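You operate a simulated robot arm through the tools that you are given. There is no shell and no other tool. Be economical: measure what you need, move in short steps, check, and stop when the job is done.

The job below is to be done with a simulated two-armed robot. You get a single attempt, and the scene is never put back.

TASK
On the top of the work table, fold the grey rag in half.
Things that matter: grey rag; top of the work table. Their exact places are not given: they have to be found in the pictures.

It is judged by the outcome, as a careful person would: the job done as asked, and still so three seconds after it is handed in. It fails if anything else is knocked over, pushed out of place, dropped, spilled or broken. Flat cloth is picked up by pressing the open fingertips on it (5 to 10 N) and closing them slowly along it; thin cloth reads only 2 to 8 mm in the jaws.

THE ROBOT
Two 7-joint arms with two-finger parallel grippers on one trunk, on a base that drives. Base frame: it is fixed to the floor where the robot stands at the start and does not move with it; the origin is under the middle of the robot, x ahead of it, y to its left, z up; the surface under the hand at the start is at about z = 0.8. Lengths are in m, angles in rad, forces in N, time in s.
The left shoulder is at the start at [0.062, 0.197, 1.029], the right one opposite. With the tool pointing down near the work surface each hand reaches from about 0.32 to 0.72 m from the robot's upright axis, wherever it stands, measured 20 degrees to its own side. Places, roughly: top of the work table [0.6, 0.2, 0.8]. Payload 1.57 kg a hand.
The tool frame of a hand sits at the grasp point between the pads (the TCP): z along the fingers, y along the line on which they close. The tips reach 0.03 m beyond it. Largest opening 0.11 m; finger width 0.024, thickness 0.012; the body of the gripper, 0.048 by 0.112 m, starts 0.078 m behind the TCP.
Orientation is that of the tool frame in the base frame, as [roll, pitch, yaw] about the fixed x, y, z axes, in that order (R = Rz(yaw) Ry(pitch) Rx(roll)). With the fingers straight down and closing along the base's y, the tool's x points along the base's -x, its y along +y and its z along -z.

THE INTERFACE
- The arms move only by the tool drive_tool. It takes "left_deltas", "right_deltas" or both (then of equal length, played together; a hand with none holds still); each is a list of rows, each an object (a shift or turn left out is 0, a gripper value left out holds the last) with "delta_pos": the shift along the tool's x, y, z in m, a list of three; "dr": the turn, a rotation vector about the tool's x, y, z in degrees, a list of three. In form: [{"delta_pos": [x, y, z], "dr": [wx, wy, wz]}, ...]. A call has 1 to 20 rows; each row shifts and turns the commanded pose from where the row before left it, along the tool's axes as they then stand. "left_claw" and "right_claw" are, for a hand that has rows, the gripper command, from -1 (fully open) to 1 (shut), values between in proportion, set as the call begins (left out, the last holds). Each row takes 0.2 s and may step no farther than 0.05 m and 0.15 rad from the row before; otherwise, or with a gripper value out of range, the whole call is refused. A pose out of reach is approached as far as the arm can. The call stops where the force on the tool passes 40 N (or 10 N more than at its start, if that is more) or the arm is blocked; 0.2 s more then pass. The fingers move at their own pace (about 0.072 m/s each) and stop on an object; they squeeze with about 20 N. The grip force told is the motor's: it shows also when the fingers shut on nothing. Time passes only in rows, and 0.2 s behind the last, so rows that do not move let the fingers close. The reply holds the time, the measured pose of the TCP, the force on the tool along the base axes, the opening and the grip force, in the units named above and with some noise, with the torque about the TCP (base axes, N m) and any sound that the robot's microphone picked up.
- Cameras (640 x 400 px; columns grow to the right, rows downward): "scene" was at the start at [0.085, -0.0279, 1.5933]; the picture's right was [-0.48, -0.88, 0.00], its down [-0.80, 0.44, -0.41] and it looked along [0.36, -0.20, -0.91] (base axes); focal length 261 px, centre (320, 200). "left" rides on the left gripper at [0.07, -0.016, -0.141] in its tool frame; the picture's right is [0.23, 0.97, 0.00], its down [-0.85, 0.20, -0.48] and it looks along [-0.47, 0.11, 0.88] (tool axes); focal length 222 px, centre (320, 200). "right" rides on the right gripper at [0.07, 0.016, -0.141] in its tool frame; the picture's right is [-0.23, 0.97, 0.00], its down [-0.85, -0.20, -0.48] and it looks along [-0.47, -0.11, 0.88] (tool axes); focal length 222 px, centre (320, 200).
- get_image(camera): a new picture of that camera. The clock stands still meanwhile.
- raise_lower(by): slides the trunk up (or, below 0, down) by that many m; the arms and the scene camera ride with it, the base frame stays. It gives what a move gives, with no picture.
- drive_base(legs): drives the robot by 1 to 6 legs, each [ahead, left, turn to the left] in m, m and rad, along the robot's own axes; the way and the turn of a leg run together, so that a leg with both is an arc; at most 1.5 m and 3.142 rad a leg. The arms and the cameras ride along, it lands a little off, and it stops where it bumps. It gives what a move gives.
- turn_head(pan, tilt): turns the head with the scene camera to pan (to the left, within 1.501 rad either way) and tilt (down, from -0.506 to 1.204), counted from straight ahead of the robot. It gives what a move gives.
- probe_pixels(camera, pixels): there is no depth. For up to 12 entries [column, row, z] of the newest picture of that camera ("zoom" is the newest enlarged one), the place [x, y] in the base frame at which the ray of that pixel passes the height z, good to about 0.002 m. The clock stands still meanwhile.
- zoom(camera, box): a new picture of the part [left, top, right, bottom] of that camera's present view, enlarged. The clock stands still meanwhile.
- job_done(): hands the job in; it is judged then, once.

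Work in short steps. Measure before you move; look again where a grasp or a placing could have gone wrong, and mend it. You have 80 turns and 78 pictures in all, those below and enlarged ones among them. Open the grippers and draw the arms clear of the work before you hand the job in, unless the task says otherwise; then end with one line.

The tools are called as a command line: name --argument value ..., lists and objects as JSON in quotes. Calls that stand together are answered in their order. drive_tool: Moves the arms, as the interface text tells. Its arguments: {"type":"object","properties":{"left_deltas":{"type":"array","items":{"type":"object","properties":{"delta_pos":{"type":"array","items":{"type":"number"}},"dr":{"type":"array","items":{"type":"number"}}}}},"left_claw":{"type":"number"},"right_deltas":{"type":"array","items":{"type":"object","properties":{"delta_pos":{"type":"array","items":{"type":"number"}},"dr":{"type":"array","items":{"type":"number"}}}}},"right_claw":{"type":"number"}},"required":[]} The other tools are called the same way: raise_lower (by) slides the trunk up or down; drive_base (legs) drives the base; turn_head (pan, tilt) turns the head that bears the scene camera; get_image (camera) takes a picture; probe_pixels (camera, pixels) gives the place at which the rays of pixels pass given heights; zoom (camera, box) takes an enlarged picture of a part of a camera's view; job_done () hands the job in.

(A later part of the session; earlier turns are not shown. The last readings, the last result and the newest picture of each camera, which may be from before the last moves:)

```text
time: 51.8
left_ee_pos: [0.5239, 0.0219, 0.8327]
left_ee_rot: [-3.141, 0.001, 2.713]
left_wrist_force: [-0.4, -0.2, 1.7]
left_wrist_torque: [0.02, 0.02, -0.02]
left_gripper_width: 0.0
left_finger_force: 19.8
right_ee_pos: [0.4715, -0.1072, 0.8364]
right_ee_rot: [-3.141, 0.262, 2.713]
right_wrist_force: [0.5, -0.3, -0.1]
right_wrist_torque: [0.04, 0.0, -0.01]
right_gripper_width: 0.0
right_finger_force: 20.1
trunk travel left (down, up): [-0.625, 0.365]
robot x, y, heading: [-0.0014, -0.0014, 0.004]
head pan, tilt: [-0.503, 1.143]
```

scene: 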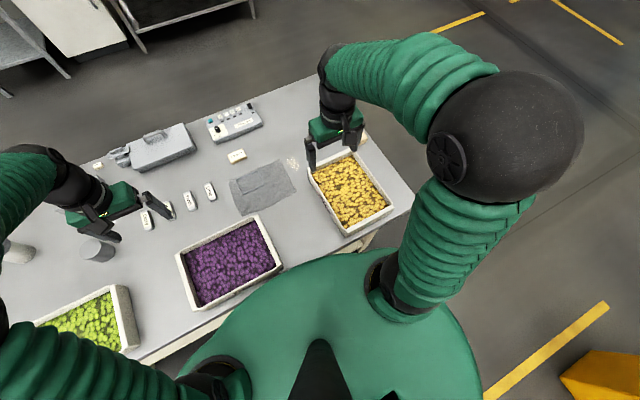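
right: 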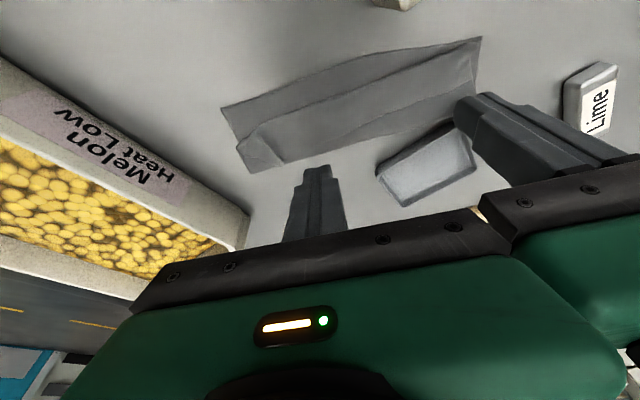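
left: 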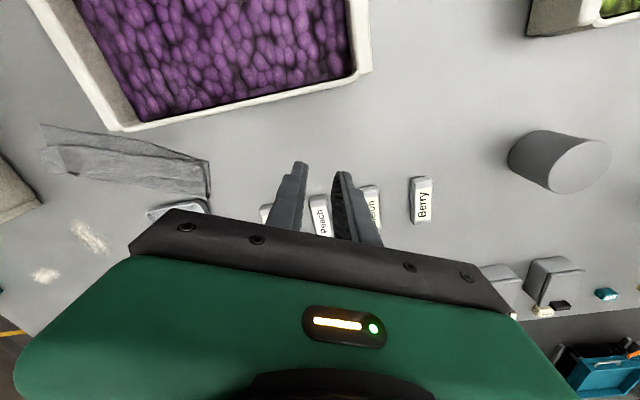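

Left touches (1.7 N), right not yet. Press the left to ~8 N and lower the right another 1.5 mm.

drive_tool --left_deltas '[{"delta_pos": [0, 0, 0.001]}, {}]' --right_deltas '[{"delta_pos": [0.0004, 0, 0.0015]}, {}]'

drive_tool --left_deltas '[{}, {}]' --right_deltas '[{"delta_pos": [0.0002, 0, 0.001]}, {}]'

```text
time: 52.4
left_ee_pos: [0.5234, 0.0228, 0.8325]
left_ee_rot: [3.141, 0.002, 2.713]
left_wrist_force: [1.6, -0.2, 7.5]
left_wrist_torque: [0.08, -0.05, 0.02]
left_gripper_width: 0.0
left_finger_force: 20.4
right_ee_pos: [0.472, -0.1059, 0.8363]
right_ee_rot: [3.141, 0.262, 2.714]
right_wrist_force: [0.1, 0.4, 0.6]
right_wrist_torque: [0.0, 0.03, -0.01]
right_gripper_width: 0.0
right_finger_force: 20.4
trunk travel left (down, up): [-0.625, 0.365]
robot x, y, heading: [-0.0001, 0.0008, 0.001]
head pan, tilt: [-0.503, 1.143]
```

```text
time: 53.0
left_ee_pos: [0.5234, 0.0227, 0.8324]
left_ee_rot: [-3.14, 0.002, 2.714]
left_wrist_force: [1.5, -0.5, 9.9]
left_wrist_torque: [0.01, -0.02, 0.01]
left_gripper_width: 0.0
left_finger_force: 20.0
right_ee_pos: [0.4726, -0.1068, 0.8361]
right_ee_rot: [-3.14, 0.261, 2.712]
right_wrist_force: [-1.2, 0.3, -0.1]
right_wrist_torque: [-0.01, 0.0, 0.02]
right_gripper_width: 0.0
right_finger_force: 19.8
trunk travel left (down, up): [-0.625, 0.365]
robot x, y, heading: [0.0003, 0.0008, -0.004]
head pan, tilt: [-0.503, 1.143]
```

Right still free; lower in 1 mm steps.

drive_tool --right_deltas '[{"delta_pos": [0.0003, 0, 0.001]}, {}]'

drive_tool --right_deltas '[{"delta_pos": [0.0003, 0, 0.001]}, {}]'

zoom --camera "right" --box '[180, 20, 500, 220]'

```text
time: 53.6
left_ee_pos: [0.5231, 0.0226, 0.831]
left_ee_rot: [3.14, 0.002, 2.713]
left_wrist_force: [1.1, -0.6, 11.7]
left_wrist_torque: [0.06, -0.09, -0.02]
left_gripper_width: 0.0002
left_finger_force: 20.0
right_ee_pos: [0.4733, -0.108, 0.8347]
right_ee_rot: [3.14, 0.263, 2.708]
right_wrist_force: [-0.3, 0.0, 1.7]
right_wrist_torque: [0.0, -0.04, 0.02]
right_gripper_width: 0.0
right_finger_force: 20.2
trunk travel left (down, up): [-0.625, 0.365]
robot x, y, heading: [0.0, -0.0009, -0.005]
head pan, tilt: [-0.503, 1.143]
```

```text
time: 54.2
left_ee_pos: [0.5236, 0.0219, 0.833]
left_ee_rot: [-3.141, 0.001, 2.714]
left_wrist_force: [1.3, -1.4, 8.4]
left_wrist_torque: [0.01, -0.07, -0.03]
left_gripper_width: 0.0001
left_finger_force: 20.1
right_ee_pos: [0.4747, -0.1073, 0.8341]
right_ee_rot: [3.139, 0.264, 2.708]
right_wrist_force: [-1.3, 1.4, 8.4]
right_wrist_torque: [0.05, 0.08, 0.0]
right_gripper_width: 0.0
right_finger_force: 20.4
trunk travel left (down, up): [-0.625, 0.365]
robot x, y, heading: [-0.0001, 0.0003, -0.002]
head pan, tilt: [-0.503, 1.143]
```

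```text
2.00 times, centred on (340, 120) of right
```

zoom: 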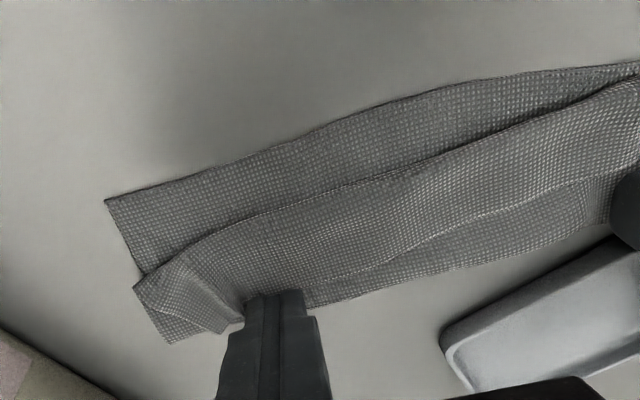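

Right fingertip now presses the flap edge (8 N). I ease slightly and wipe 25 mm near-ward, then look.

drive_tool --right_deltas '[{"delta_pos": [0.0047, 0, -0.0018]}, {"delta_pos": [0.0048, 0, -0.0013]}, {"delta_pos": [0.0048, 0, -0.0013]}, {"delta_pos": [0.0048, 0, -0.0013]}, {"delta_pos": [0.0048, 0, -0.0013]}]'

zoom --camera "right" --box '[180, 20, 500, 220]'

```text
time: 55.4
left_ee_pos: [0.5226, 0.023, 0.8324]
left_ee_rot: [3.141, 0.005, 2.714]
left_wrist_force: [-4.3, -5.0, 16.8]
left_wrist_torque: [-0.18, 0.17, 0.0]
left_gripper_width: 0.0
left_finger_force: 20.5
right_ee_pos: [0.4541, -0.1234, 0.8336]
right_ee_rot: [-3.14, 0.264, 2.641]
right_wrist_force: [6.5, 4.4, 19.0]
right_wrist_torque: [0.2, -0.13, -0.03]
right_gripper_width: 0.0001
right_finger_force: 19.8
trunk travel left (down, up): [-0.625, 0.365]
robot x, y, heading: [0.0034, -0.0043, 0.003]
head pan, tilt: [-0.503, 1.143]
```

```text
2.00 times, centred on (340, 120) of right
```

zoom: 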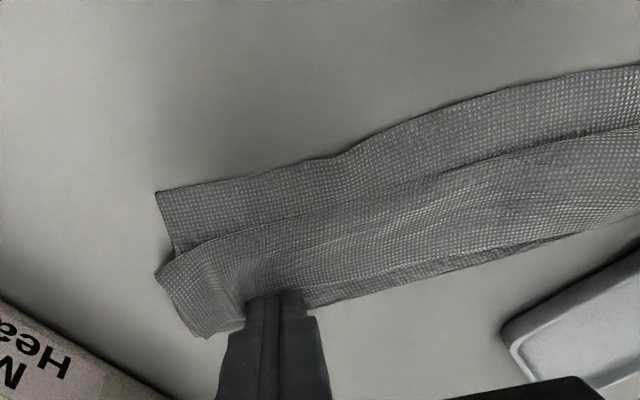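

Wiping drags all layers (and the grippers touched). I stop that, lift both hands away and look; next I'll reopen the rag and refold gripping only the very edge.

drive_tool --left_deltas '[{"delta_pos": [0, 0, -0.02]}, {"delta_pos": [0, 0, -0.04]}, {"delta_pos": [0, 0.04, -0.02]}, {"delta_pos": [0, 0.045, 0]}, {"delta_pos": [0, 0.045, 0]}]' --right_deltas '[{"delta_pos": [0, -0.005, -0.02], "dr": [0, 7.5, 0]}, {"delta_pos": [0, -0.01, -0.04], "dr": [0, 7.5, 0]}, {"delta_pos": [0, -0.04, -0.02]}, {"delta_pos": [0, -0.045, 0]}, {"delta_pos": [0, -0.045, 0]}]'

zoom --camera "scene" --box '[224, 170, 320, 230]'

```text
time: 56.6
left_ee_pos: [0.5741, 0.1385, 0.9097]
left_ee_rot: [3.141, 0.001, 2.715]
left_wrist_force: [0.1, -0.2, -0.6]
left_wrist_torque: [-0.01, 0.0, 0.04]
left_gripper_width: 0.0001
left_finger_force: 20.2
right_ee_pos: [0.3804, -0.2224, 0.9137]
right_ee_rot: [-3.141, 0.001, 2.716]
right_wrist_force: [-0.5, 0.0, -1.1]
right_wrist_torque: [-0.01, 0.01, -0.01]
right_gripper_width: 0.0
right_finger_force: 19.7
trunk travel left (down, up): [-0.625, 0.365]
robot x, y, heading: [-0.0013, 0.0033, -0.0]
head pan, tilt: [-0.503, 1.143]
```

```text
6.67 times, centred on (272, 200) of scene
```

zoom: 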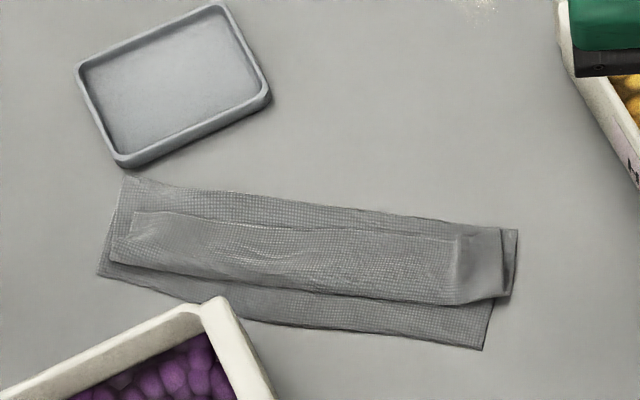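

I probe this new layout.

probe_pixels --camera "zoom" --pixels '[[125, 177, 0.802], [517, 229, 0.802], [98, 275, 0.801], [484, 349, 0.801], [137, 211, 0.804], [458, 236, 0.804], [112, 262, 0.803], [500, 297, 0.803], [300, 228, 0.804], [300, 285, 0.803], [300, 200, 0.802], [300, 318, 0.801]]'

```text
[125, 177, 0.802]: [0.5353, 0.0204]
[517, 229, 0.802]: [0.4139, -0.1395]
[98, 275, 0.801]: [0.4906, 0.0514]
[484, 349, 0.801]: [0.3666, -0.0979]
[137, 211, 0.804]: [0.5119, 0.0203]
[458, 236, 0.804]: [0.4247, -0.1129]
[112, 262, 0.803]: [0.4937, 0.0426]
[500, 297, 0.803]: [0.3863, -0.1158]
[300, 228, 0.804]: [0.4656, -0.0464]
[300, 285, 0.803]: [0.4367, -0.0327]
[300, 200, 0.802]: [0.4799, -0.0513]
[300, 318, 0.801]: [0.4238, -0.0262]
```

The rag is clear of the fixture now, turned ~37°, with the flap (3 cm) on top. I'll pinch the flap with both hands (turned to 37°), peel it open toward the far side and realign the rag; first position above.

drive_tool --left_deltas '[{"dr": [0, 0, 6.35]}, {"dr": [0, 0, 6.35]}, {"delta_pos": [-0.002, -0.0376, 0]}, {"delta_pos": [-0.002, -0.0376, 0]}, {"delta_pos": [-0.002, -0.0376, 0]}, {"delta_pos": [-0.002, -0.0375, 0]}, {"delta_pos": [0, 0, 0.03]}, {"delta_pos": [0, 0, 0.03]}, {}]' --right_deltas '[{"dr": [0, 0, 6.35]}, {"dr": [0, 0, 6.35]}, {"delta_pos": [0.014, 0.0311, 0]}, {"delta_pos": [0.014, 0.0311, 0]}, {"delta_pos": [0.014, 0.0311, 0]}, {"delta_pos": [0.014, 0.031, 0]}, {"delta_pos": [0, 0, 0.032]}, {"delta_pos": [0, 0, 0.032]}, {}]' --left_claw 0.6 --right_claw 0.6

get_image --camera "right"

get_image --camera "left"

```text
time: 58.6
left_ee_pos: [0.4915, 0.0126, 0.8512]
left_ee_rot: [3.14, 0.002, 2.492]
left_wrist_force: [-0.3, 0.3, 0.4]
left_wrist_torque: [-0.01, 0.0, 0.01]
left_gripper_width: 0.0222
left_finger_force: 0.1
right_ee_pos: [0.4094, -0.0909, 0.8482]
right_ee_rot: [3.139, 0.001, 2.494]
right_wrist_force: [-0.3, -0.1, 0.0]
right_wrist_torque: [0.01, -0.01, 0.02]
right_gripper_width: 0.0222
right_finger_force: 0.1
trunk travel left (down, up): [-0.625, 0.365]
robot x, y, heading: [-0.0003, -0.0003, -0.002]
head pan, tilt: [-0.503, 1.143]
```

```text
18 pictures are left
```

right: 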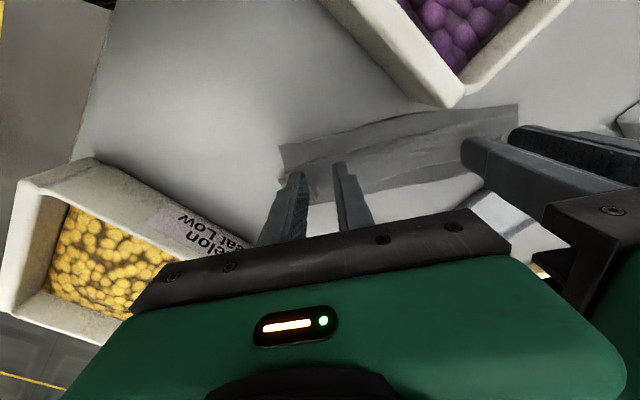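

```text
17 pictures are left
```

left: 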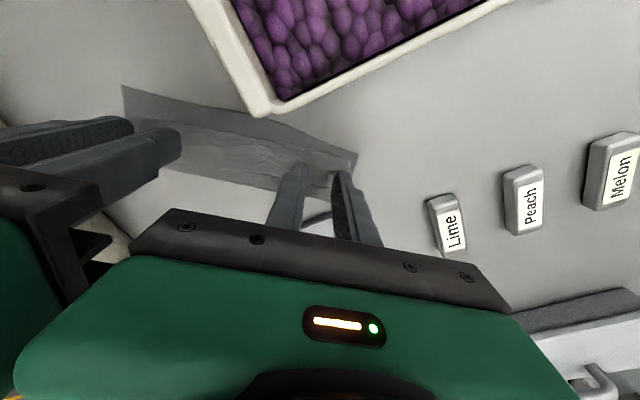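

Both hands are over the flap. I descend to contact in small steps.

drive_tool --left_deltas '[{"delta_pos": [0, 0, 0.012]}, {"delta_pos": [0, 0, 0.005]}, {}]' --right_deltas '[{"delta_pos": [0, 0, 0.01]}, {"delta_pos": [0, 0, 0.005]}, {}]'

drive_tool --left_deltas '[{"delta_pos": [0, 0, 0.0015]}, {}]' --right_deltas '[{"delta_pos": [0, 0, 0.0015]}, {}]'

```text
time: 59.4
left_ee_pos: [0.4917, 0.0151, 0.8339]
left_ee_rot: [3.14, 0.0, 2.493]
left_wrist_force: [-1.2, -0.3, 4.5]
left_wrist_torque: [0.01, 0.01, 0.01]
left_gripper_width: 0.0219
left_finger_force: 0.2
right_ee_pos: [0.4113, -0.0916, 0.8334]
right_ee_rot: [-3.14, -0.002, 2.493]
right_wrist_force: [0.2, 1.6, 1.6]
right_wrist_torque: [-0.02, 0.03, 0.02]
right_gripper_width: 0.022
right_finger_force: 0.0
trunk travel left (down, up): [-0.625, 0.365]
robot x, y, heading: [0.0003, 0.0002, 0.001]
head pan, tilt: [-0.503, 1.143]
```

```text
time: 60.0
left_ee_pos: [0.492, 0.0158, 0.833]
left_ee_rot: [3.139, 0.002, 2.492]
left_wrist_force: [-0.4, -0.9, 6.4]
left_wrist_torque: [0.02, -0.04, -0.01]
left_gripper_width: 0.0219
left_finger_force: 0.0
right_ee_pos: [0.4093, -0.0918, 0.8325]
right_ee_rot: [3.14, 0.003, 2.492]
right_wrist_force: [-0.5, -0.7, 8.8]
right_wrist_torque: [-0.1, 0.02, 0.0]
right_gripper_width: 0.022
right_finger_force: 0.0
trunk travel left (down, up): [-0.625, 0.365]
robot x, y, heading: [0.0032, 0.0021, 0.0]
head pan, tilt: [-0.503, 1.143]
```

Good contact (6–9 N). Closing in stages.

drive_tool --left_deltas '[{}]' --right_deltas '[{}]' --left_claw 0.72 --right_claw 0.72

drive_tool --left_deltas '[{}]' --right_deltas '[{}]' --left_claw 0.86 --right_claw 0.86

drive_tool --left_deltas '[{}, {}]' --right_deltas '[{}, {}]' --left_claw 1 --right_claw 1

drive_tool --left_deltas '[{"delta_pos": [0, 0, -0.01]}, {"delta_pos": [0, 0, -0.012]}, {"delta_pos": [0, 0, -0.012]}, {}]' --right_deltas '[{"delta_pos": [0, 0, -0.01]}, {"delta_pos": [0, 0, -0.012]}, {"delta_pos": [0, 0, -0.012]}, {}]'

get_image --camera "right"

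```text
time: 60.4
left_ee_pos: [0.4917, 0.0159, 0.8336]
left_ee_rot: [3.139, 0.001, 2.492]
left_wrist_force: [-0.2, 0.5, 7.7]
left_wrist_torque: [0.07, 0.01, 0.04]
left_gripper_width: 0.0141
left_finger_force: 0.1
right_ee_pos: [0.4102, -0.0915, 0.8331]
right_ee_rot: [3.141, 0.001, 2.492]
right_wrist_force: [1.9, -0.1, 10.9]
right_wrist_torque: [-0.06, -0.04, 0.03]
right_gripper_width: 0.0142
right_finger_force: 0.2
trunk travel left (down, up): [-0.625, 0.365]
robot x, y, heading: [0.0023, 0.0013, -0.004]
head pan, tilt: [-0.503, 1.143]
```

```text
time: 60.8
left_ee_pos: [0.4911, 0.0168, 0.8334]
left_ee_rot: [3.141, 0.002, 2.492]
left_wrist_force: [-2.2, -1.6, 8.0]
left_wrist_torque: [0.02, 0.05, -0.01]
left_gripper_width: 0.0083
left_finger_force: 0.4
right_ee_pos: [0.4107, -0.09, 0.8332]
right_ee_rot: [3.139, 0.0, 2.492]
right_wrist_force: [1.7, 1.5, 10.4]
right_wrist_torque: [-0.01, -0.09, 0.0]
right_gripper_width: 0.0086
right_finger_force: 0.4
trunk travel left (down, up): [-0.625, 0.365]
robot x, y, heading: [-0.0008, 0.0011, -0.004]
head pan, tilt: [-0.503, 1.143]
```

```text
time: 61.4
left_ee_pos: [0.4914, 0.0161, 0.8315]
left_ee_rot: [3.141, 0.002, 2.49]
left_wrist_force: [-5.4, -8.0, 11.5]
left_wrist_torque: [-0.17, 0.18, -0.07]
left_gripper_width: 0.0022
left_finger_force: 20.1
right_ee_pos: [0.4118, -0.0905, 0.8325]
right_ee_rot: [3.138, 0.002, 2.494]
right_wrist_force: [6.3, 9.0, 7.2]
right_wrist_torque: [0.28, -0.25, 0.09]
right_gripper_width: 0.0024
right_finger_force: 19.6
trunk travel left (down, up): [-0.625, 0.365]
robot x, y, heading: [-0.0005, -0.003, -0.002]
head pan, tilt: [-0.503, 1.143]
```

```text
time: 62.4
left_ee_pos: [0.4922, 0.0137, 0.8676]
left_ee_rot: [-3.139, 0.0, 2.492]
left_wrist_force: [-8.1, -11.3, -0.7]
left_wrist_torque: [-0.34, 0.24, -0.11]
left_gripper_width: 0.0022
left_finger_force: 19.8
right_ee_pos: [0.41, -0.092, 0.8661]
right_ee_rot: [3.141, -0.001, 2.493]
right_wrist_force: [8.4, 11.5, -0.4]
right_wrist_torque: [0.39, -0.24, 0.13]
right_gripper_width: 0.0023
right_finger_force: 19.9
trunk travel left (down, up): [-0.625, 0.365]
robot x, y, heading: [0.0012, -0.0042, -0.001]
head pan, tilt: [-0.503, 1.143]
```

```text
16 pictures are left
```

right: 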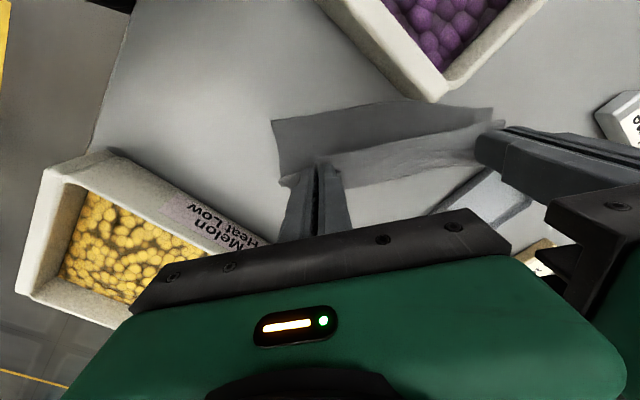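

Both hands lifted only the top layer (≈2.2 mm each). I'll relax the tension between the hands and locate the bottom layer's near edge (right-cam (272,122) and (490,106)).

probe_pixels --camera "right" --pixels '[[272, 122, 0.801], [400, 100, 0.801], [492, 106, 0.801], [282, 178, 0.801]]'

drive_tool --left_deltas '[{"delta_pos": [0, -0.004, 0], "dr": [0, -7, 0]}, {"delta_pos": [0, 0, 0], "dr": [0, -7, 0]}, {"dr": [0, -7, 0]}, {"dr": [0, -7, 0]}, {}]' --right_deltas '[{"delta_pos": [0, 0.004, 0], "dr": [0, -7, 0]}, {"delta_pos": [0, 0, 0], "dr": [0, -7, 0]}, {"dr": [0, -7, 0]}, {"dr": [0, -7, 0]}, {}]'

get_image --camera "right"

```text
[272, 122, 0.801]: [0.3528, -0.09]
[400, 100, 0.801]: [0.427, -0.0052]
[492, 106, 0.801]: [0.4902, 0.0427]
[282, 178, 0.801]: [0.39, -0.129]
```

```text
time: 63.1
left_ee_pos: [0.488, 0.0065, 0.8694]
left_ee_rot: [-3.138, 0.286, 2.483]
left_wrist_force: [-0.3, -0.6, -0.3]
left_wrist_torque: [0.02, 0.0, 0.01]
left_gripper_width: 0.0014
left_finger_force: 20.4
right_ee_pos: [0.4437, -0.1792, 0.8885]
right_ee_rot: [3.062, 0.28, 2.184]
right_wrist_force: [0.0, 0.3, 0.5]
right_wrist_torque: [0.01, -0.02, -0.01]
right_gripper_width: 0.0003
right_finger_force: 19.9
trunk travel left (down, up): [-0.625, 0.365]
robot x, y, heading: [-0.0007, -0.0011, 0.004]
head pan, tilt: [-0.503, 1.143]
stopped in row 3 (right hand): the arm was blocked; the commanded pose is now the measured one
```

```text
15 pictures are left
```

right: 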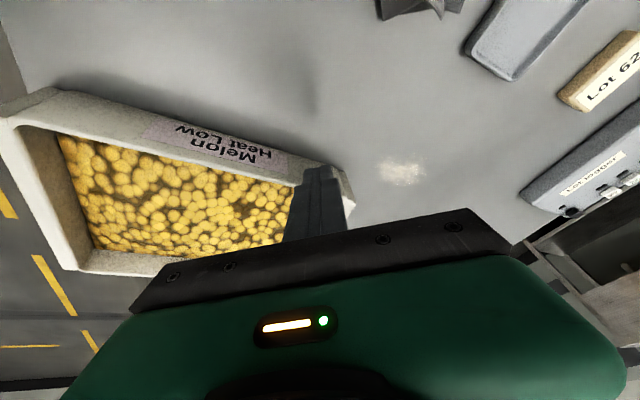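

The right arm hit a joint limit while tilting and swung off, losing the cloth. I raise it straight up and look over the scene.

drive_tool --right_deltas '[{"delta_pos": [0, 0, -0.03]}, {"delta_pos": [0, 0, -0.04]}, {"delta_pos": [0, 0, -0.04]}, {}]'

get_image --camera "scene"

```text
time: 63.8
left_ee_pos: [0.4848, 0.0071, 0.8709]
left_ee_rot: [-3.142, 0.288, 2.482]
left_wrist_force: [0.4, -0.3, -0.3]
left_wrist_torque: [0.02, 0.02, -0.01]
left_gripper_width: 0.0011
left_finger_force: 19.8
right_ee_pos: [0.4233, -0.2291, 0.9516]
right_ee_rot: [3.078, 0.286, 2.017]
right_wrist_force: [-0.6, -0.2, 0.2]
right_wrist_torque: [0.02, -0.07, -0.01]
right_gripper_width: 0.0
right_finger_force: 19.8
trunk travel left (down, up): [-0.625, 0.365]
robot x, y, heading: [-0.0033, -0.0016, 0.0]
head pan, tilt: [-0.503, 1.143]
stopped in row 3 (right hand): the arm was blocked; the commanded pose is now the measured one
```

```text
14 pictures are left
```

scene: 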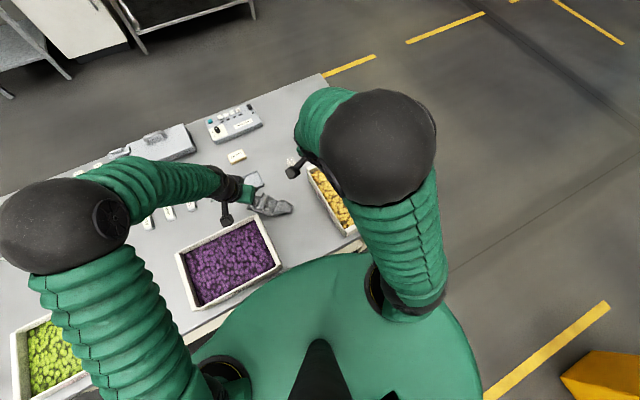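

Nothing was disturbed. I use the left hand (still holding the flap's left end) to carry it back toward the original far-left place (~(0.60, 0.035)), while straightening the right hand's posture.

drive_tool --right_deltas '[{"dr": [0, 7, 0]}, {"dr": [0, 7, 0]}, {"dr": [0, 0, -8]}, {"dr": [0, 0, -8]}, {"dr": [0, 0, -8]}, {"dr": [0, 0, -8]}, {"dr": [0, 0, -8]}, {"dr": [0, 0, -8]}, {"dr": [0, 0, -8]}, {"dr": [0, 0, -8]}, {}]'

drive_tool --left_deltas '[{"dr": [0, 8.2, 0], "delta_pos": [0, 0, -0.01]}, {"dr": [0, 8.2, 0], "delta_pos": [0, 0, -0.01]}, {}]'

```text
time: 66.2
left_ee_pos: [0.4862, 0.0076, 0.8694]
left_ee_rot: [-3.14, 0.286, 2.483]
left_wrist_force: [-0.6, -0.5, 0.5]
left_wrist_torque: [-0.02, 0.0, 0.0]
left_gripper_width: 0.0016
left_finger_force: 20.3
right_ee_pos: [0.4258, -0.231, 0.9506]
right_ee_rot: [-3.129, 0.074, -3.131]
right_wrist_force: [-0.7, 0.1, 0.2]
right_wrist_torque: [-0.01, -0.01, -0.04]
right_gripper_width: 0.0001
right_finger_force: 19.8
trunk travel left (down, up): [-0.625, 0.365]
robot x, y, heading: [-0.0003, -0.0004, 0.0]
head pan, tilt: [-0.503, 1.143]
```

```text
time: 67.0
left_ee_pos: [0.4836, 0.0099, 0.8903]
left_ee_rot: [-3.14, -0.001, 2.484]
left_wrist_force: [0.6, 0.3, 0.0]
left_wrist_torque: [0.01, -0.01, -0.01]
left_gripper_width: 0.0014
left_finger_force: 20.4
right_ee_pos: [0.4257, -0.2301, 0.9497]
right_ee_rot: [-3.131, 0.072, -3.13]
right_wrist_force: [0.6, -0.8, -0.6]
right_wrist_torque: [0.03, -0.03, 0.0]
right_gripper_width: 0.0
right_finger_force: 19.6
trunk travel left (down, up): [-0.625, 0.365]
robot x, y, heading: [0.0046, 0.0008, -0.002]
head pan, tilt: [-0.503, 1.143]
```

Left is upright. Carry it to (0.60, 0.035), rotate back to square, and lower.

drive_tool --left_deltas '[{"delta_pos": [-0.01536, 0.0182, 0]}, {"delta_pos": [-0.01536, 0.0182, 0]}, {"delta_pos": [-0.01536, 0.0182, 0]}, {"delta_pos": [-0.01536, 0.0182, 0]}, {"delta_pos": [-0.01536, 0.0182, 0]}, {"dr": [0, 0, -7.5]}, {"dr": [0, 0, -7.5]}, {"dr": [0, 0, -7.5]}, {"dr": [0, 0, -7.5]}, {"dr": [0, 0, -7.7]}, {"delta_pos": [0, 0, 0.025]}, {"delta_pos": [0, 0, 0.025]}, {}]'

zoom --camera "scene" --box '[208, 146, 336, 226]'

```text
time: 69.8
left_ee_pos: [0.6008, 0.0342, 0.8386]
left_ee_rot: [-3.139, 0.001, 3.141]
left_wrist_force: [0.0, 0.1, 0.0]
left_wrist_torque: [-0.01, 0.0, -0.02]
left_gripper_width: 0.0013
left_finger_force: 20.4
right_ee_pos: [0.4255, -0.2301, 0.9503]
right_ee_rot: [-3.129, 0.075, -3.132]
right_wrist_force: [0.6, -0.5, 0.1]
right_wrist_torque: [0.01, 0.0, 0.01]
right_gripper_width: 0.0
right_finger_force: 19.8
trunk travel left (down, up): [-0.625, 0.365]
robot x, y, heading: [0.0004, 0.0014, 0.004]
head pan, tilt: [-0.503, 1.143]
```

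```text
5.00 times, centred on (272, 186) of scene
```

zoom: 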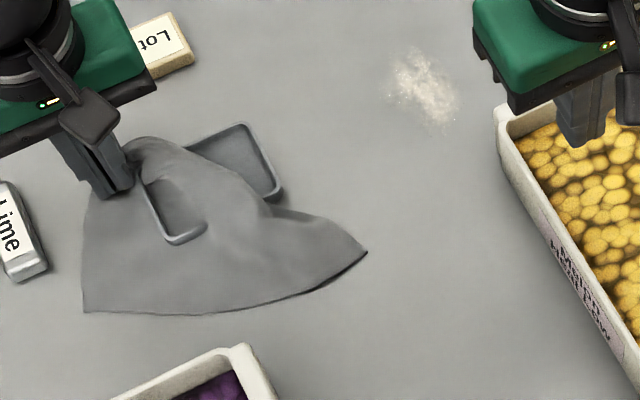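

The rag is mostly open again. I zoom on its right part to find the far-right corner.

zoom --camera "scene" --box '[232, 170, 288, 205]'

```text
11.43 times, centred on (260, 188) of scene
```

zoom: 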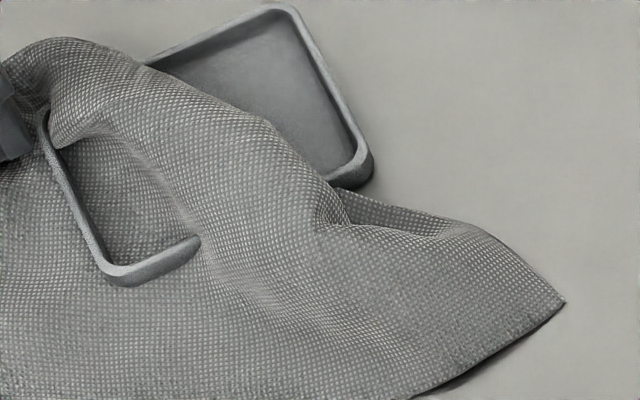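

I release the left, withdraw it, and re-square the right hand (jaws to close along x), then look at the rag unobstructed.

drive_tool --left_deltas '[{}, {}, {"delta_pos": [0, 0, -0.02]}, {"delta_pos": [0, 0, -0.04]}, {"delta_pos": [0, 0.03, -0.03]}, {"delta_pos": [0, 0.045, 0]}, {"delta_pos": [0, 0.045, 0], "dr": [0, 0, 7]}, {"dr": [0, 0, 8.3]}, {"dr": [0, 0, 8.3]}, {"dr": [0, 0, 8.3]}, {"dr": [0, 0, 8.3]}, {"dr": [0, 0, 8.3]}, {"dr": [0, 0, 8.3]}, {"dr": [0, 0, 8.3]}, {"dr": [0, 0, 8.3]}, {"dr": [0, 0, 8.3]}, {"dr": [0, 0, 8.3]}]' --right_deltas '[{"dr": [0, 4.2, 0]}, {}, {}, {}, {}, {}, {"dr": [0, 0, -7]}, {"dr": [0, 0, -8.3]}, {"dr": [0, 0, -8.3]}, {"dr": [0, 0, -8.3]}, {"dr": [0, 0, -8.3]}, {"dr": [0, 0, -8.3]}, {"dr": [0, 0, -8.3]}, {"dr": [0, 0, -8.3]}, {"dr": [0, 0, -8.3]}, {"dr": [0, 0, -8.3]}, {"dr": [0, 0, -8.3]}]' --left_claw 0.5 --right_claw 0.55

zoom --camera "scene" --box '[216, 154, 312, 214]'

```text
time: 73.3
left_ee_pos: [0.5991, 0.1553, 0.928]
left_ee_rot: [-3.141, 0.001, 1.567]
left_wrist_force: [0.8, 0.4, 0.6]
left_wrist_torque: [-0.01, 0.0, -0.02]
left_gripper_width: 0.0274
left_finger_force: 0.0
right_ee_pos: [0.4262, -0.2301, 0.9508]
right_ee_rot: [3.141, -0.013, -1.559]
right_wrist_force: [-0.8, 0.1, -0.5]
right_wrist_torque: [0.0, -0.01, -0.03]
right_gripper_width: 0.0248
right_finger_force: 0.0
trunk travel left (down, up): [-0.625, 0.365]
robot x, y, heading: [-0.0005, -0.0021, -0.001]
head pan, tilt: [-0.503, 1.143]
```

```text
6.67 times, centred on (264, 184) of scene
```

zoom: 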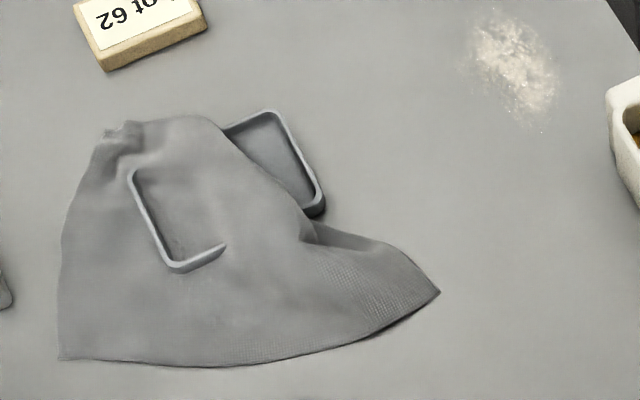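

The far-right corner is tucked under. New plan: pinch the midpoints of the left and right edges (left ≈(62,245), right ≈(345,235)), lift so both halves hang, then lay it down folded. I probe these.

probe_pixels --camera "zoom" --pixels '[[60, 358, 0.801], [62, 245, 0.802], [80, 190, 0.802], [135, 125, 0.806], [440, 290, 0.803], [390, 250, 0.803], [345, 230, 0.804], [315, 222, 0.805], [240, 366, 0.801], [345, 250, 0.806]]'

```text
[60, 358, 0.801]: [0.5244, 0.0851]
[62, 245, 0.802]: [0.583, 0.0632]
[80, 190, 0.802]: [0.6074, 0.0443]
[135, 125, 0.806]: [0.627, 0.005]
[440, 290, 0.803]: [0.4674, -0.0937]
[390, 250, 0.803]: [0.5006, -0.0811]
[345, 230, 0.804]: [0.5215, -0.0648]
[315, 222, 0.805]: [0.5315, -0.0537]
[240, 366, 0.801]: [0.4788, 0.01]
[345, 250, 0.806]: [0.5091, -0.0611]
```

Midpoints: left edge ≈(0.590, 0.058), right edge ≈(0.529, −0.057). I turn both hands a further 20° to match the edges and move above pinch points (0.583, 0.0485) and (0.5195, −0.0485).

drive_tool --left_deltas '[{"dr": [0, 0, 8]}, {"dr": [0, 0, 8]}, {"dr": [0, 0, 4]}, {"delta_pos": [-0.0353, 0.0072, 0]}, {"delta_pos": [-0.0353, 0.0072, 0]}, {"delta_pos": [-0.0352, 0.0073, 0]}, {}, {}, {"delta_pos": [0, 0, 0.03]}, {"delta_pos": [0, 0, 0.04]}, {}]' --right_deltas '[{"dr": [0, 0, -8]}, {"dr": [0, 0, -8]}, {"dr": [0, 0, -4]}, {"delta_pos": [-0.0274, -0.0303, 0]}, {"delta_pos": [-0.0274, -0.0303, 0]}, {"delta_pos": [-0.0274, -0.0303, 0]}, {"delta_pos": [-0.0274, -0.0303, 0]}, {"delta_pos": [-0.0273, -0.0301, 0]}, {"delta_pos": [0, 0, 0.045]}, {"delta_pos": [0, 0, 0.04]}, {}]' --left_claw 0.6 --right_claw 0.65

zoom --camera "scene" --box '[216, 154, 312, 214]'

```text
time: 75.8
left_ee_pos: [0.5853, 0.0491, 0.8603]
left_ee_rot: [3.139, 0.002, 1.221]
left_wrist_force: [0.1, 0.2, -0.1]
left_wrist_torque: [-0.01, -0.01, 0.01]
left_gripper_width: 0.0222
left_finger_force: 0.0
right_ee_pos: [0.5186, -0.0486, 0.8646]
right_ee_rot: [3.137, -0.012, -1.214]
right_wrist_force: [-0.1, 0.3, -0.3]
right_wrist_torque: [0.0, 0.0, -0.01]
right_gripper_width: 0.019
right_finger_force: 0.1
trunk travel left (down, up): [-0.625, 0.365]
robot x, y, heading: [-0.0041, 0.0014, -0.0]
head pan, tilt: [-0.503, 1.143]
```

```text
6.67 times, centred on (264, 184) of scene
```

zoom: 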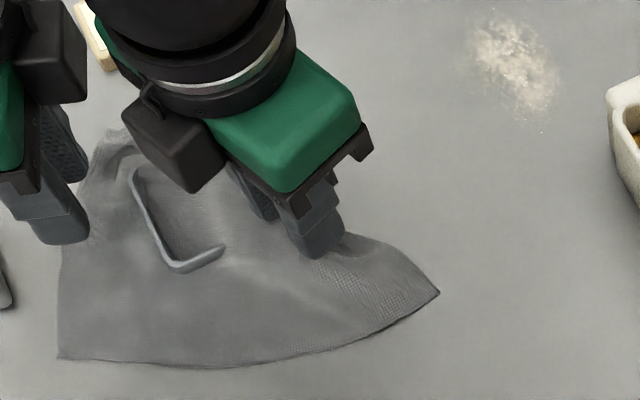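

Hands are well placed. Descend to contact.

drive_tool --left_deltas '[{"delta_pos": [0, 0, 0.018]}, {"delta_pos": [0, 0, 0.008]}, {}]' --right_deltas '[{"delta_pos": [0, 0, 0.02]}, {"delta_pos": [0, 0, 0.009]}, {}]'

drive_tool --left_deltas '[{"delta_pos": [0, 0, 0.0015]}, {}]' --right_deltas '[{"delta_pos": [0, 0, 0.0015]}, {}]'

drive_tool --left_deltas '[{"delta_pos": [0, 0, 0.001]}, {}]' --right_deltas '[{"delta_pos": [0, 0, 0.001]}, {}]'

```text
time: 76.5
left_ee_pos: [0.5842, 0.0484, 0.8336]
left_ee_rot: [3.14, 0.003, 1.222]
left_wrist_force: [-0.4, 1.1, 0.9]
left_wrist_torque: [0.0, 0.02, -0.01]
left_gripper_width: 0.0218
left_finger_force: 0.1
right_ee_pos: [0.5192, -0.0481, 0.8357]
right_ee_rot: [3.138, -0.013, -1.214]
right_wrist_force: [-1.7, -0.1, 10.9]
right_wrist_torque: [0.1, -0.14, 0.03]
right_gripper_width: 0.0182
right_finger_force: 0.0
trunk travel left (down, up): [-0.625, 0.365]
robot x, y, heading: [0.0018, 0.0039, 0.001]
head pan, tilt: [-0.503, 1.143]
```

```text
time: 77.2
left_ee_pos: [0.5838, 0.0476, 0.8328]
left_ee_rot: [3.139, 0.003, 1.222]
left_wrist_force: [0.4, 0.9, 0.8]
left_wrist_torque: [-0.03, 0.01, 0.01]
left_gripper_width: 0.0222
left_finger_force: 0.1
right_ee_pos: [0.5198, -0.0488, 0.8357]
right_ee_rot: [3.139, -0.011, -1.213]
right_wrist_force: [0.8, -2.5, 21.9]
right_wrist_torque: [0.16, -0.43, -0.03]
right_gripper_width: 0.0193
right_finger_force: 1.0
trunk travel left (down, up): [-0.625, 0.365]
robot x, y, heading: [0.0014, -0.0015, 0.001]
head pan, tilt: [-0.503, 1.143]
```

```text
time: 77.9
left_ee_pos: [0.5839, 0.0484, 0.8323]
left_ee_rot: [3.14, 0.001, 1.221]
left_wrist_force: [0.4, -0.6, 0.0]
left_wrist_torque: [-0.01, -0.01, -0.01]
left_gripper_width: 0.022
left_finger_force: 0.1
right_ee_pos: [0.5199, -0.0469, 0.8348]
right_ee_rot: [-3.138, -0.013, -1.213]
right_wrist_force: [-4.2, -1.1, 26.3]
right_wrist_torque: [0.23, -0.26, 0.04]
right_gripper_width: 0.0155
right_finger_force: 0.1
trunk travel left (down, up): [-0.625, 0.365]
robot x, y, heading: [0.0004, 0.0025, -0.001]
head pan, tilt: [-0.503, 1.143]
stopped in row 2 (right hand): the force on the tool passed its limit at 41 N (the readings are from after the stop); the commanded pose is now the measured one
```

The right finger is on the fixture's rim (26 N at 0.835). I raise it, shift 7 mm nearer along the edge and re-press; left goes 1 mm lower.

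drive_tool --left_deltas '[{}, {}, {"delta_pos": [0, 0, 0.001]}, {}]' --right_deltas '[{"delta_pos": [0, 0, -0.006]}, {"delta_pos": [0, 0.007, 0]}, {"delta_pos": [0, 0, 0.005]}, {}]'

drive_tool --left_deltas '[{"delta_pos": [0, 0, 0.001]}, {}]' --right_deltas '[{"delta_pos": [0, 0, 0.0015]}, {}]'

```text
time: 78.9
left_ee_pos: [0.5846, 0.0492, 0.8317]
left_ee_rot: [3.141, 0.002, 1.22]
left_wrist_force: [1.1, 0.4, 4.4]
left_wrist_torque: [0.03, 0.02, -0.02]
left_gripper_width: 0.0222
left_finger_force: 0.0
right_ee_pos: [0.5135, -0.0513, 0.8348]
right_ee_rot: [-3.139, -0.013, -1.214]
right_wrist_force: [0.0, 1.5, 4.9]
right_wrist_torque: [0.08, -0.04, 0.01]
right_gripper_width: 0.0191
right_finger_force: 0.1
trunk travel left (down, up): [-0.625, 0.365]
robot x, y, heading: [-0.0025, 0.0021, 0.004]
head pan, tilt: [-0.503, 1.143]
```

```text
time: 79.5
left_ee_pos: [0.5836, 0.0486, 0.8311]
left_ee_rot: [3.137, 0.002, 1.221]
left_wrist_force: [1.8, 1.4, 7.9]
left_wrist_torque: [0.09, -0.02, 0.0]
left_gripper_width: 0.0217
left_finger_force: 0.1
right_ee_pos: [0.5125, -0.0505, 0.8353]
right_ee_rot: [-3.139, -0.013, -1.212]
right_wrist_force: [-0.3, -1.3, 14.3]
right_wrist_torque: [0.14, -0.18, -0.07]
right_gripper_width: 0.019
right_finger_force: 0.1
trunk travel left (down, up): [-0.625, 0.365]
robot x, y, heading: [-0.0, 0.0027, -0.003]
head pan, tilt: [-0.503, 1.143]
```

Left 8 N, right 14 N (more layers or rim underneath). I ease the right a little and close both in stages, then lift 3 cm.

drive_tool --left_deltas '[{}]' --right_deltas '[{"delta_pos": [0, 0, -0.0005]}]' --left_claw 0.72 --right_claw 0.75

drive_tool --left_deltas '[{}]' --right_deltas '[{}]' --left_claw 0.86 --right_claw 0.87

drive_tool --left_deltas '[{}, {}]' --right_deltas '[{}, {}]' --left_claw 1 --right_claw 1

drive_tool --left_deltas '[{"delta_pos": [0, 0, -0.01]}, {"delta_pos": [0, 0, -0.01]}, {"delta_pos": [0, 0, -0.01]}, {}]' --right_deltas '[{"delta_pos": [0, 0, -0.01]}, {"delta_pos": [0, 0, -0.01]}, {"delta_pos": [0, 0, -0.01]}, {}]'

zoom --camera "scene" --box '[216, 154, 312, 214]'

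```text
time: 79.9
left_ee_pos: [0.5828, 0.0493, 0.8314]
left_ee_rot: [3.137, 0.001, 1.221]
left_wrist_force: [0.1, -0.8, 12.0]
left_wrist_torque: [0.08, 0.03, -0.01]
left_gripper_width: 0.0143
left_finger_force: 0.1
right_ee_pos: [0.5121, -0.0519, 0.8351]
right_ee_rot: [-3.141, -0.011, -1.213]
right_wrist_force: [-1.0, 1.0, 11.6]
right_wrist_torque: [0.2, -0.06, 0.0]
right_gripper_width: 0.0135
right_finger_force: 0.0
trunk travel left (down, up): [-0.625, 0.365]
robot x, y, heading: [0.0021, 0.0041, 0.002]
head pan, tilt: [-0.503, 1.143]
```

```text
time: 80.3
left_ee_pos: [0.5835, 0.0481, 0.8317]
left_ee_rot: [3.137, 0.003, 1.223]
left_wrist_force: [-1.4, -2.2, 12.6]
left_wrist_torque: [0.01, 0.04, -0.01]
left_gripper_width: 0.0082
left_finger_force: 0.5
right_ee_pos: [0.5117, -0.0505, 0.8351]
right_ee_rot: [-3.14, -0.011, -1.213]
right_wrist_force: [2.4, 2.3, 11.2]
right_wrist_torque: [0.19, -0.16, -0.01]
right_gripper_width: 0.0077
right_finger_force: 3.4
trunk travel left (down, up): [-0.625, 0.365]
robot x, y, heading: [-0.0039, 0.0016, -0.003]
head pan, tilt: [-0.503, 1.143]
```

```text
time: 80.9
left_ee_pos: [0.5835, 0.0479, 0.8314]
left_ee_rot: [3.137, 0.002, 1.222]
left_wrist_force: [-4.3, -4.1, 17.6]
left_wrist_torque: [-0.16, 0.16, -0.03]
left_gripper_width: 0.0026
left_finger_force: 20.9
right_ee_pos: [0.5128, -0.0495, 0.8345]
right_ee_rot: [-3.139, -0.013, -1.211]
right_wrist_force: [4.4, 4.8, 9.3]
right_wrist_torque: [0.22, -0.17, -0.03]
right_gripper_width: 0.003
right_finger_force: 19.7
trunk travel left (down, up): [-0.625, 0.365]
robot x, y, heading: [0.0019, 0.0026, -0.003]
head pan, tilt: [-0.503, 1.143]
```

```text
time: 81.9
left_ee_pos: [0.585, 0.0499, 0.8596]
left_ee_rot: [-3.141, 0.003, 1.22]
left_wrist_force: [-4.0, -5.9, 0.4]
left_wrist_torque: [-0.17, 0.13, -0.01]
left_gripper_width: 0.0022
left_finger_force: 19.7
right_ee_pos: [0.5133, -0.0511, 0.8639]
right_ee_rot: [3.141, -0.011, -1.212]
right_wrist_force: [4.2, 5.9, -1.0]
right_wrist_torque: [0.18, -0.11, -0.05]
right_gripper_width: 0.003
right_finger_force: 20.1
trunk travel left (down, up): [-0.625, 0.365]
robot x, y, heading: [-0.0016, 0.0009, -0.007]
head pan, tilt: [-0.503, 1.143]
```

```text
6.67 times, centred on (264, 184) of scene
```

zoom: 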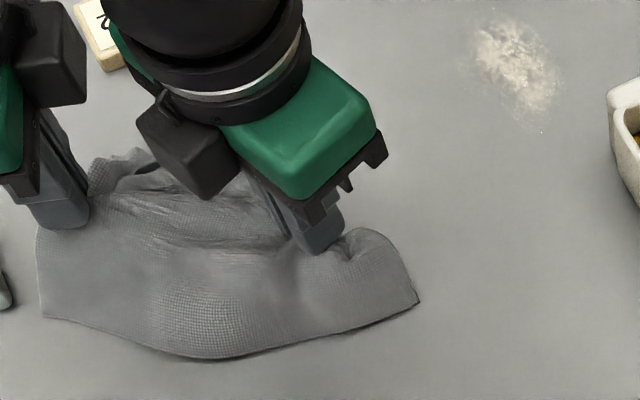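

Both hold cloth. I ease the tension slightly and lift to let everything hang, then inspect.

drive_tool --left_deltas '[{"delta_pos": [-0.002, 0, -0.02]}, {"delta_pos": [0, 0, -0.025]}, {"delta_pos": [0, 0, -0.025]}, {"delta_pos": [0, 0, -0.02]}, {}, {}]' --right_deltas '[{"delta_pos": [-0.002, 0, -0.02]}, {"delta_pos": [0, 0, -0.025]}, {"delta_pos": [0, 0, -0.025]}, {"delta_pos": [0, 0, -0.02]}, {}, {}]'

zoom --camera "scene" --box '[208, 144, 336, 224]'

```text
time: 83.3
left_ee_pos: [0.5843, 0.0471, 0.9497]
left_ee_rot: [3.14, 0.002, 1.22]
left_wrist_force: [0.1, -0.7, 0.8]
left_wrist_torque: [0.01, 0.02, 0.03]
left_gripper_width: 0.0022
left_finger_force: 20.5
right_ee_pos: [0.5127, -0.0471, 0.9541]
right_ee_rot: [-3.141, -0.011, -1.213]
right_wrist_force: [0.7, 0.2, 0.1]
right_wrist_torque: [0.0, -0.01, 0.01]
right_gripper_width: 0.0029
right_finger_force: 19.7
trunk travel left (down, up): [-0.625, 0.365]
robot x, y, heading: [-0.0025, 0.0019, -0.001]
head pan, tilt: [-0.503, 1.143]
```

```text
5.00 times, centred on (272, 184) of scene
```

zoom: 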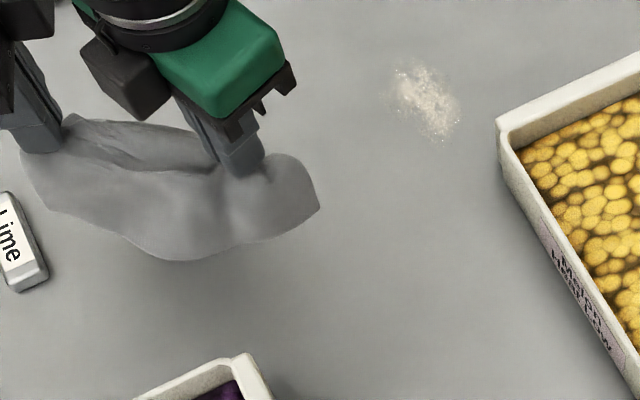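

The rag hangs between the hands with halves on both sides. I carry it to clear table near (0.49, −0.066), and lower until the hems touch.

drive_tool --left_deltas '[{"delta_pos": [-0.027, -0.0098, 0]}, {"delta_pos": [-0.027, -0.0098, 0]}, {"delta_pos": [-0.0271, -0.0098, 0]}, {}, {"delta_pos": [0, 0, 0.02]}, {"delta_pos": [0, 0, 0.02]}, {}]' --right_deltas '[{"delta_pos": [0.0141, 0.025, 0]}, {"delta_pos": [0.0141, 0.025, 0]}, {"delta_pos": [0.0141, 0.025, 0]}, {}, {"delta_pos": [0, 0, 0.022]}, {"delta_pos": [0, 0, 0.022]}, {}]'

zoom --camera "scene" --box '[208, 144, 336, 224]'

```text
time: 84.9
left_ee_pos: [0.5299, -0.0196, 0.9101]
left_ee_rot: [3.139, 0.001, 1.221]
left_wrist_force: [-0.3, -0.5, -0.4]
left_wrist_torque: [-0.01, 0.0, 0.0]
left_gripper_width: 0.0024
left_finger_force: 20.2
right_ee_pos: [0.4572, -0.1151, 0.91]
right_ee_rot: [-3.141, -0.013, -1.213]
right_wrist_force: [0.5, -0.5, 0.2]
right_wrist_torque: [0.04, 0.0, 0.03]
right_gripper_width: 0.0029
right_finger_force: 19.9
trunk travel left (down, up): [-0.625, 0.365]
robot x, y, heading: [-0.0018, 0.0007, -0.001]
head pan, tilt: [-0.503, 1.143]
```

```text
5.00 times, centred on (272, 184) of scene
```

zoom: 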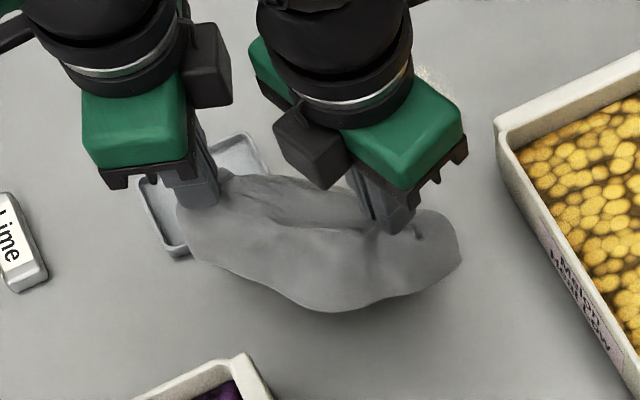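

The cloth is ready over clear table. I lower while moving toward the near side so both halves trail to the far side.

drive_tool --left_deltas '[{"delta_pos": [0.0021, -0.0072, 0.012]}, {"delta_pos": [0.0021, -0.0072, 0.012]}, {"delta_pos": [0.0021, -0.0072, 0.01]}, {"delta_pos": [0.0021, -0.0072, 0.01]}, {"delta_pos": [0.0021, -0.0072, 0.009]}, {"delta_pos": [0.0021, -0.0072, 0.008]}, {"delta_pos": [0.0021, -0.0072, 0.006]}, {"delta_pos": [0.0021, -0.0072, 0.004]}, {}]' --right_deltas '[{"delta_pos": [-0.0063, 0.004, 0.012]}, {"delta_pos": [-0.0063, 0.004, 0.012]}, {"delta_pos": [-0.0063, 0.004, 0.01]}, {"delta_pos": [-0.0063, 0.004, 0.01]}, {"delta_pos": [-0.0063, 0.004, 0.009]}, {"delta_pos": [-0.0063, 0.004, 0.008]}, {"delta_pos": [-0.0063, 0.004, 0.006]}, {"delta_pos": [-0.0063, 0.004, 0.004]}, {}]'

zoom --camera "scene" --box '[208, 154, 336, 234]'

```text
time: 86.9
left_ee_pos: [0.4799, 0.0147, 0.8399]
left_ee_rot: [3.14, 0.002, 1.223]
left_wrist_force: [-0.3, -0.1, -0.5]
left_wrist_torque: [0.0, -0.01, -0.01]
left_gripper_width: 0.0025
left_finger_force: 20.2
right_ee_pos: [0.4093, -0.0793, 0.8386]
right_ee_rot: [-3.142, -0.013, -1.212]
right_wrist_force: [-0.2, -0.6, -0.3]
right_wrist_torque: [-0.02, 0.02, 0.01]
right_gripper_width: 0.0032
right_finger_force: 20.2
trunk travel left (down, up): [-0.625, 0.365]
robot x, y, heading: [0.0023, 0.0001, 0.002]
head pan, tilt: [-0.503, 1.143]
```

```text
5.00 times, centred on (272, 194) of scene
```

zoom: 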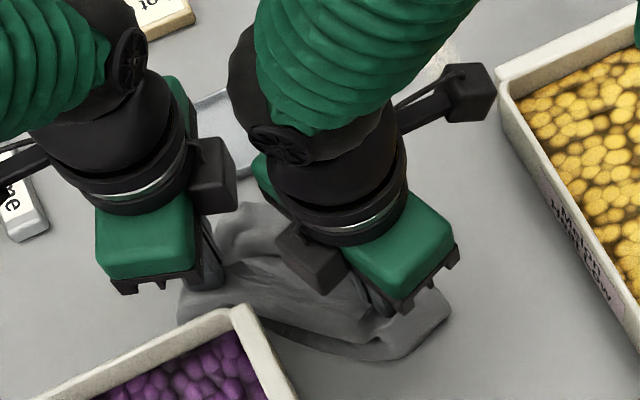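

The near half appears mostly swept under (its bulge is only ~2 cm ahead of the jaws). I release gently, lift and inspect.

drive_tool --left_deltas '[{}, {}, {"delta_pos": [0, 0, -0.01]}, {"delta_pos": [0, 0, -0.03]}, {"delta_pos": [0, 0, -0.045]}, {"delta_pos": [0, 0, -0.03]}, {"delta_pos": [0.045, 0, 0]}, {"delta_pos": [0.045, 0, 0]}, {"delta_pos": [0.045, 0, 0]}]' --right_deltas '[{}, {}, {"delta_pos": [0, 0, -0.01]}, {"delta_pos": [0, 0, -0.03]}, {"delta_pos": [0, 0, -0.045]}, {"delta_pos": [0, 0, -0.03]}, {"delta_pos": [0.045, 0, 0]}, {"delta_pos": [0.045, 0, 0]}, {"delta_pos": [0.045, 0, 0]}]' --left_claw 0.75 --right_claw 0.75

zoom --camera "scene" --box '[224, 164, 320, 224]'

```text
time: 88.9
left_ee_pos: [0.529, 0.1438, 0.9547]
left_ee_rot: [3.141, 0.001, 1.218]
left_wrist_force: [-0.1, 0.7, 0.4]
left_wrist_torque: [0.02, 0.01, 0.0]
left_gripper_width: 0.0139
left_finger_force: 0.0
right_ee_pos: [0.4575, -0.2038, 0.9535]
right_ee_rot: [3.14, -0.012, -1.212]
right_wrist_force: [0.0, -0.5, -0.4]
right_wrist_torque: [0.01, -0.01, 0.05]
right_gripper_width: 0.0139
right_finger_force: 0.0
trunk travel left (down, up): [-0.625, 0.365]
robot x, y, heading: [-0.0002, -0.0022, 0.001]
head pan, tilt: [-0.503, 1.143]
```

```text
6.67 times, centred on (272, 194) of scene
```

zoom: 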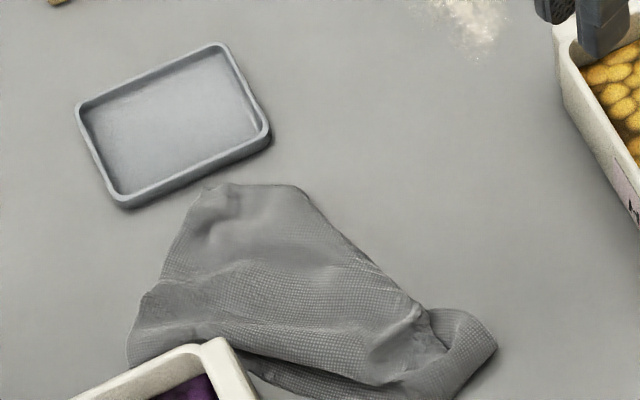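

The rag is crumpled but clear of the fixture. I'll lift it high by its far-left corner to let it open, then lay it flat. Probe the corner and outline.

probe_pixels --camera "zoom" --pixels '[[203, 190, 0.806], [240, 184, 0.806], [300, 190, 0.803], [220, 210, 0.81], [160, 285, 0.805], [130, 360, 0.801], [440, 312, 0.803], [496, 345, 0.802], [455, 398, 0.801], [225, 340, 0.85]]'

```text
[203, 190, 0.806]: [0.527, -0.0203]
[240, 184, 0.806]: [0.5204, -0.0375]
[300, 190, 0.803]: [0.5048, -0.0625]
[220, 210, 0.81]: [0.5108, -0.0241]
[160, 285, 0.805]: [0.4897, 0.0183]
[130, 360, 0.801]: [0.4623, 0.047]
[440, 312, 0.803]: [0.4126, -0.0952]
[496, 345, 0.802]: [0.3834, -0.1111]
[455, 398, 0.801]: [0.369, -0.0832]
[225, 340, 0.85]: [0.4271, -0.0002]
```

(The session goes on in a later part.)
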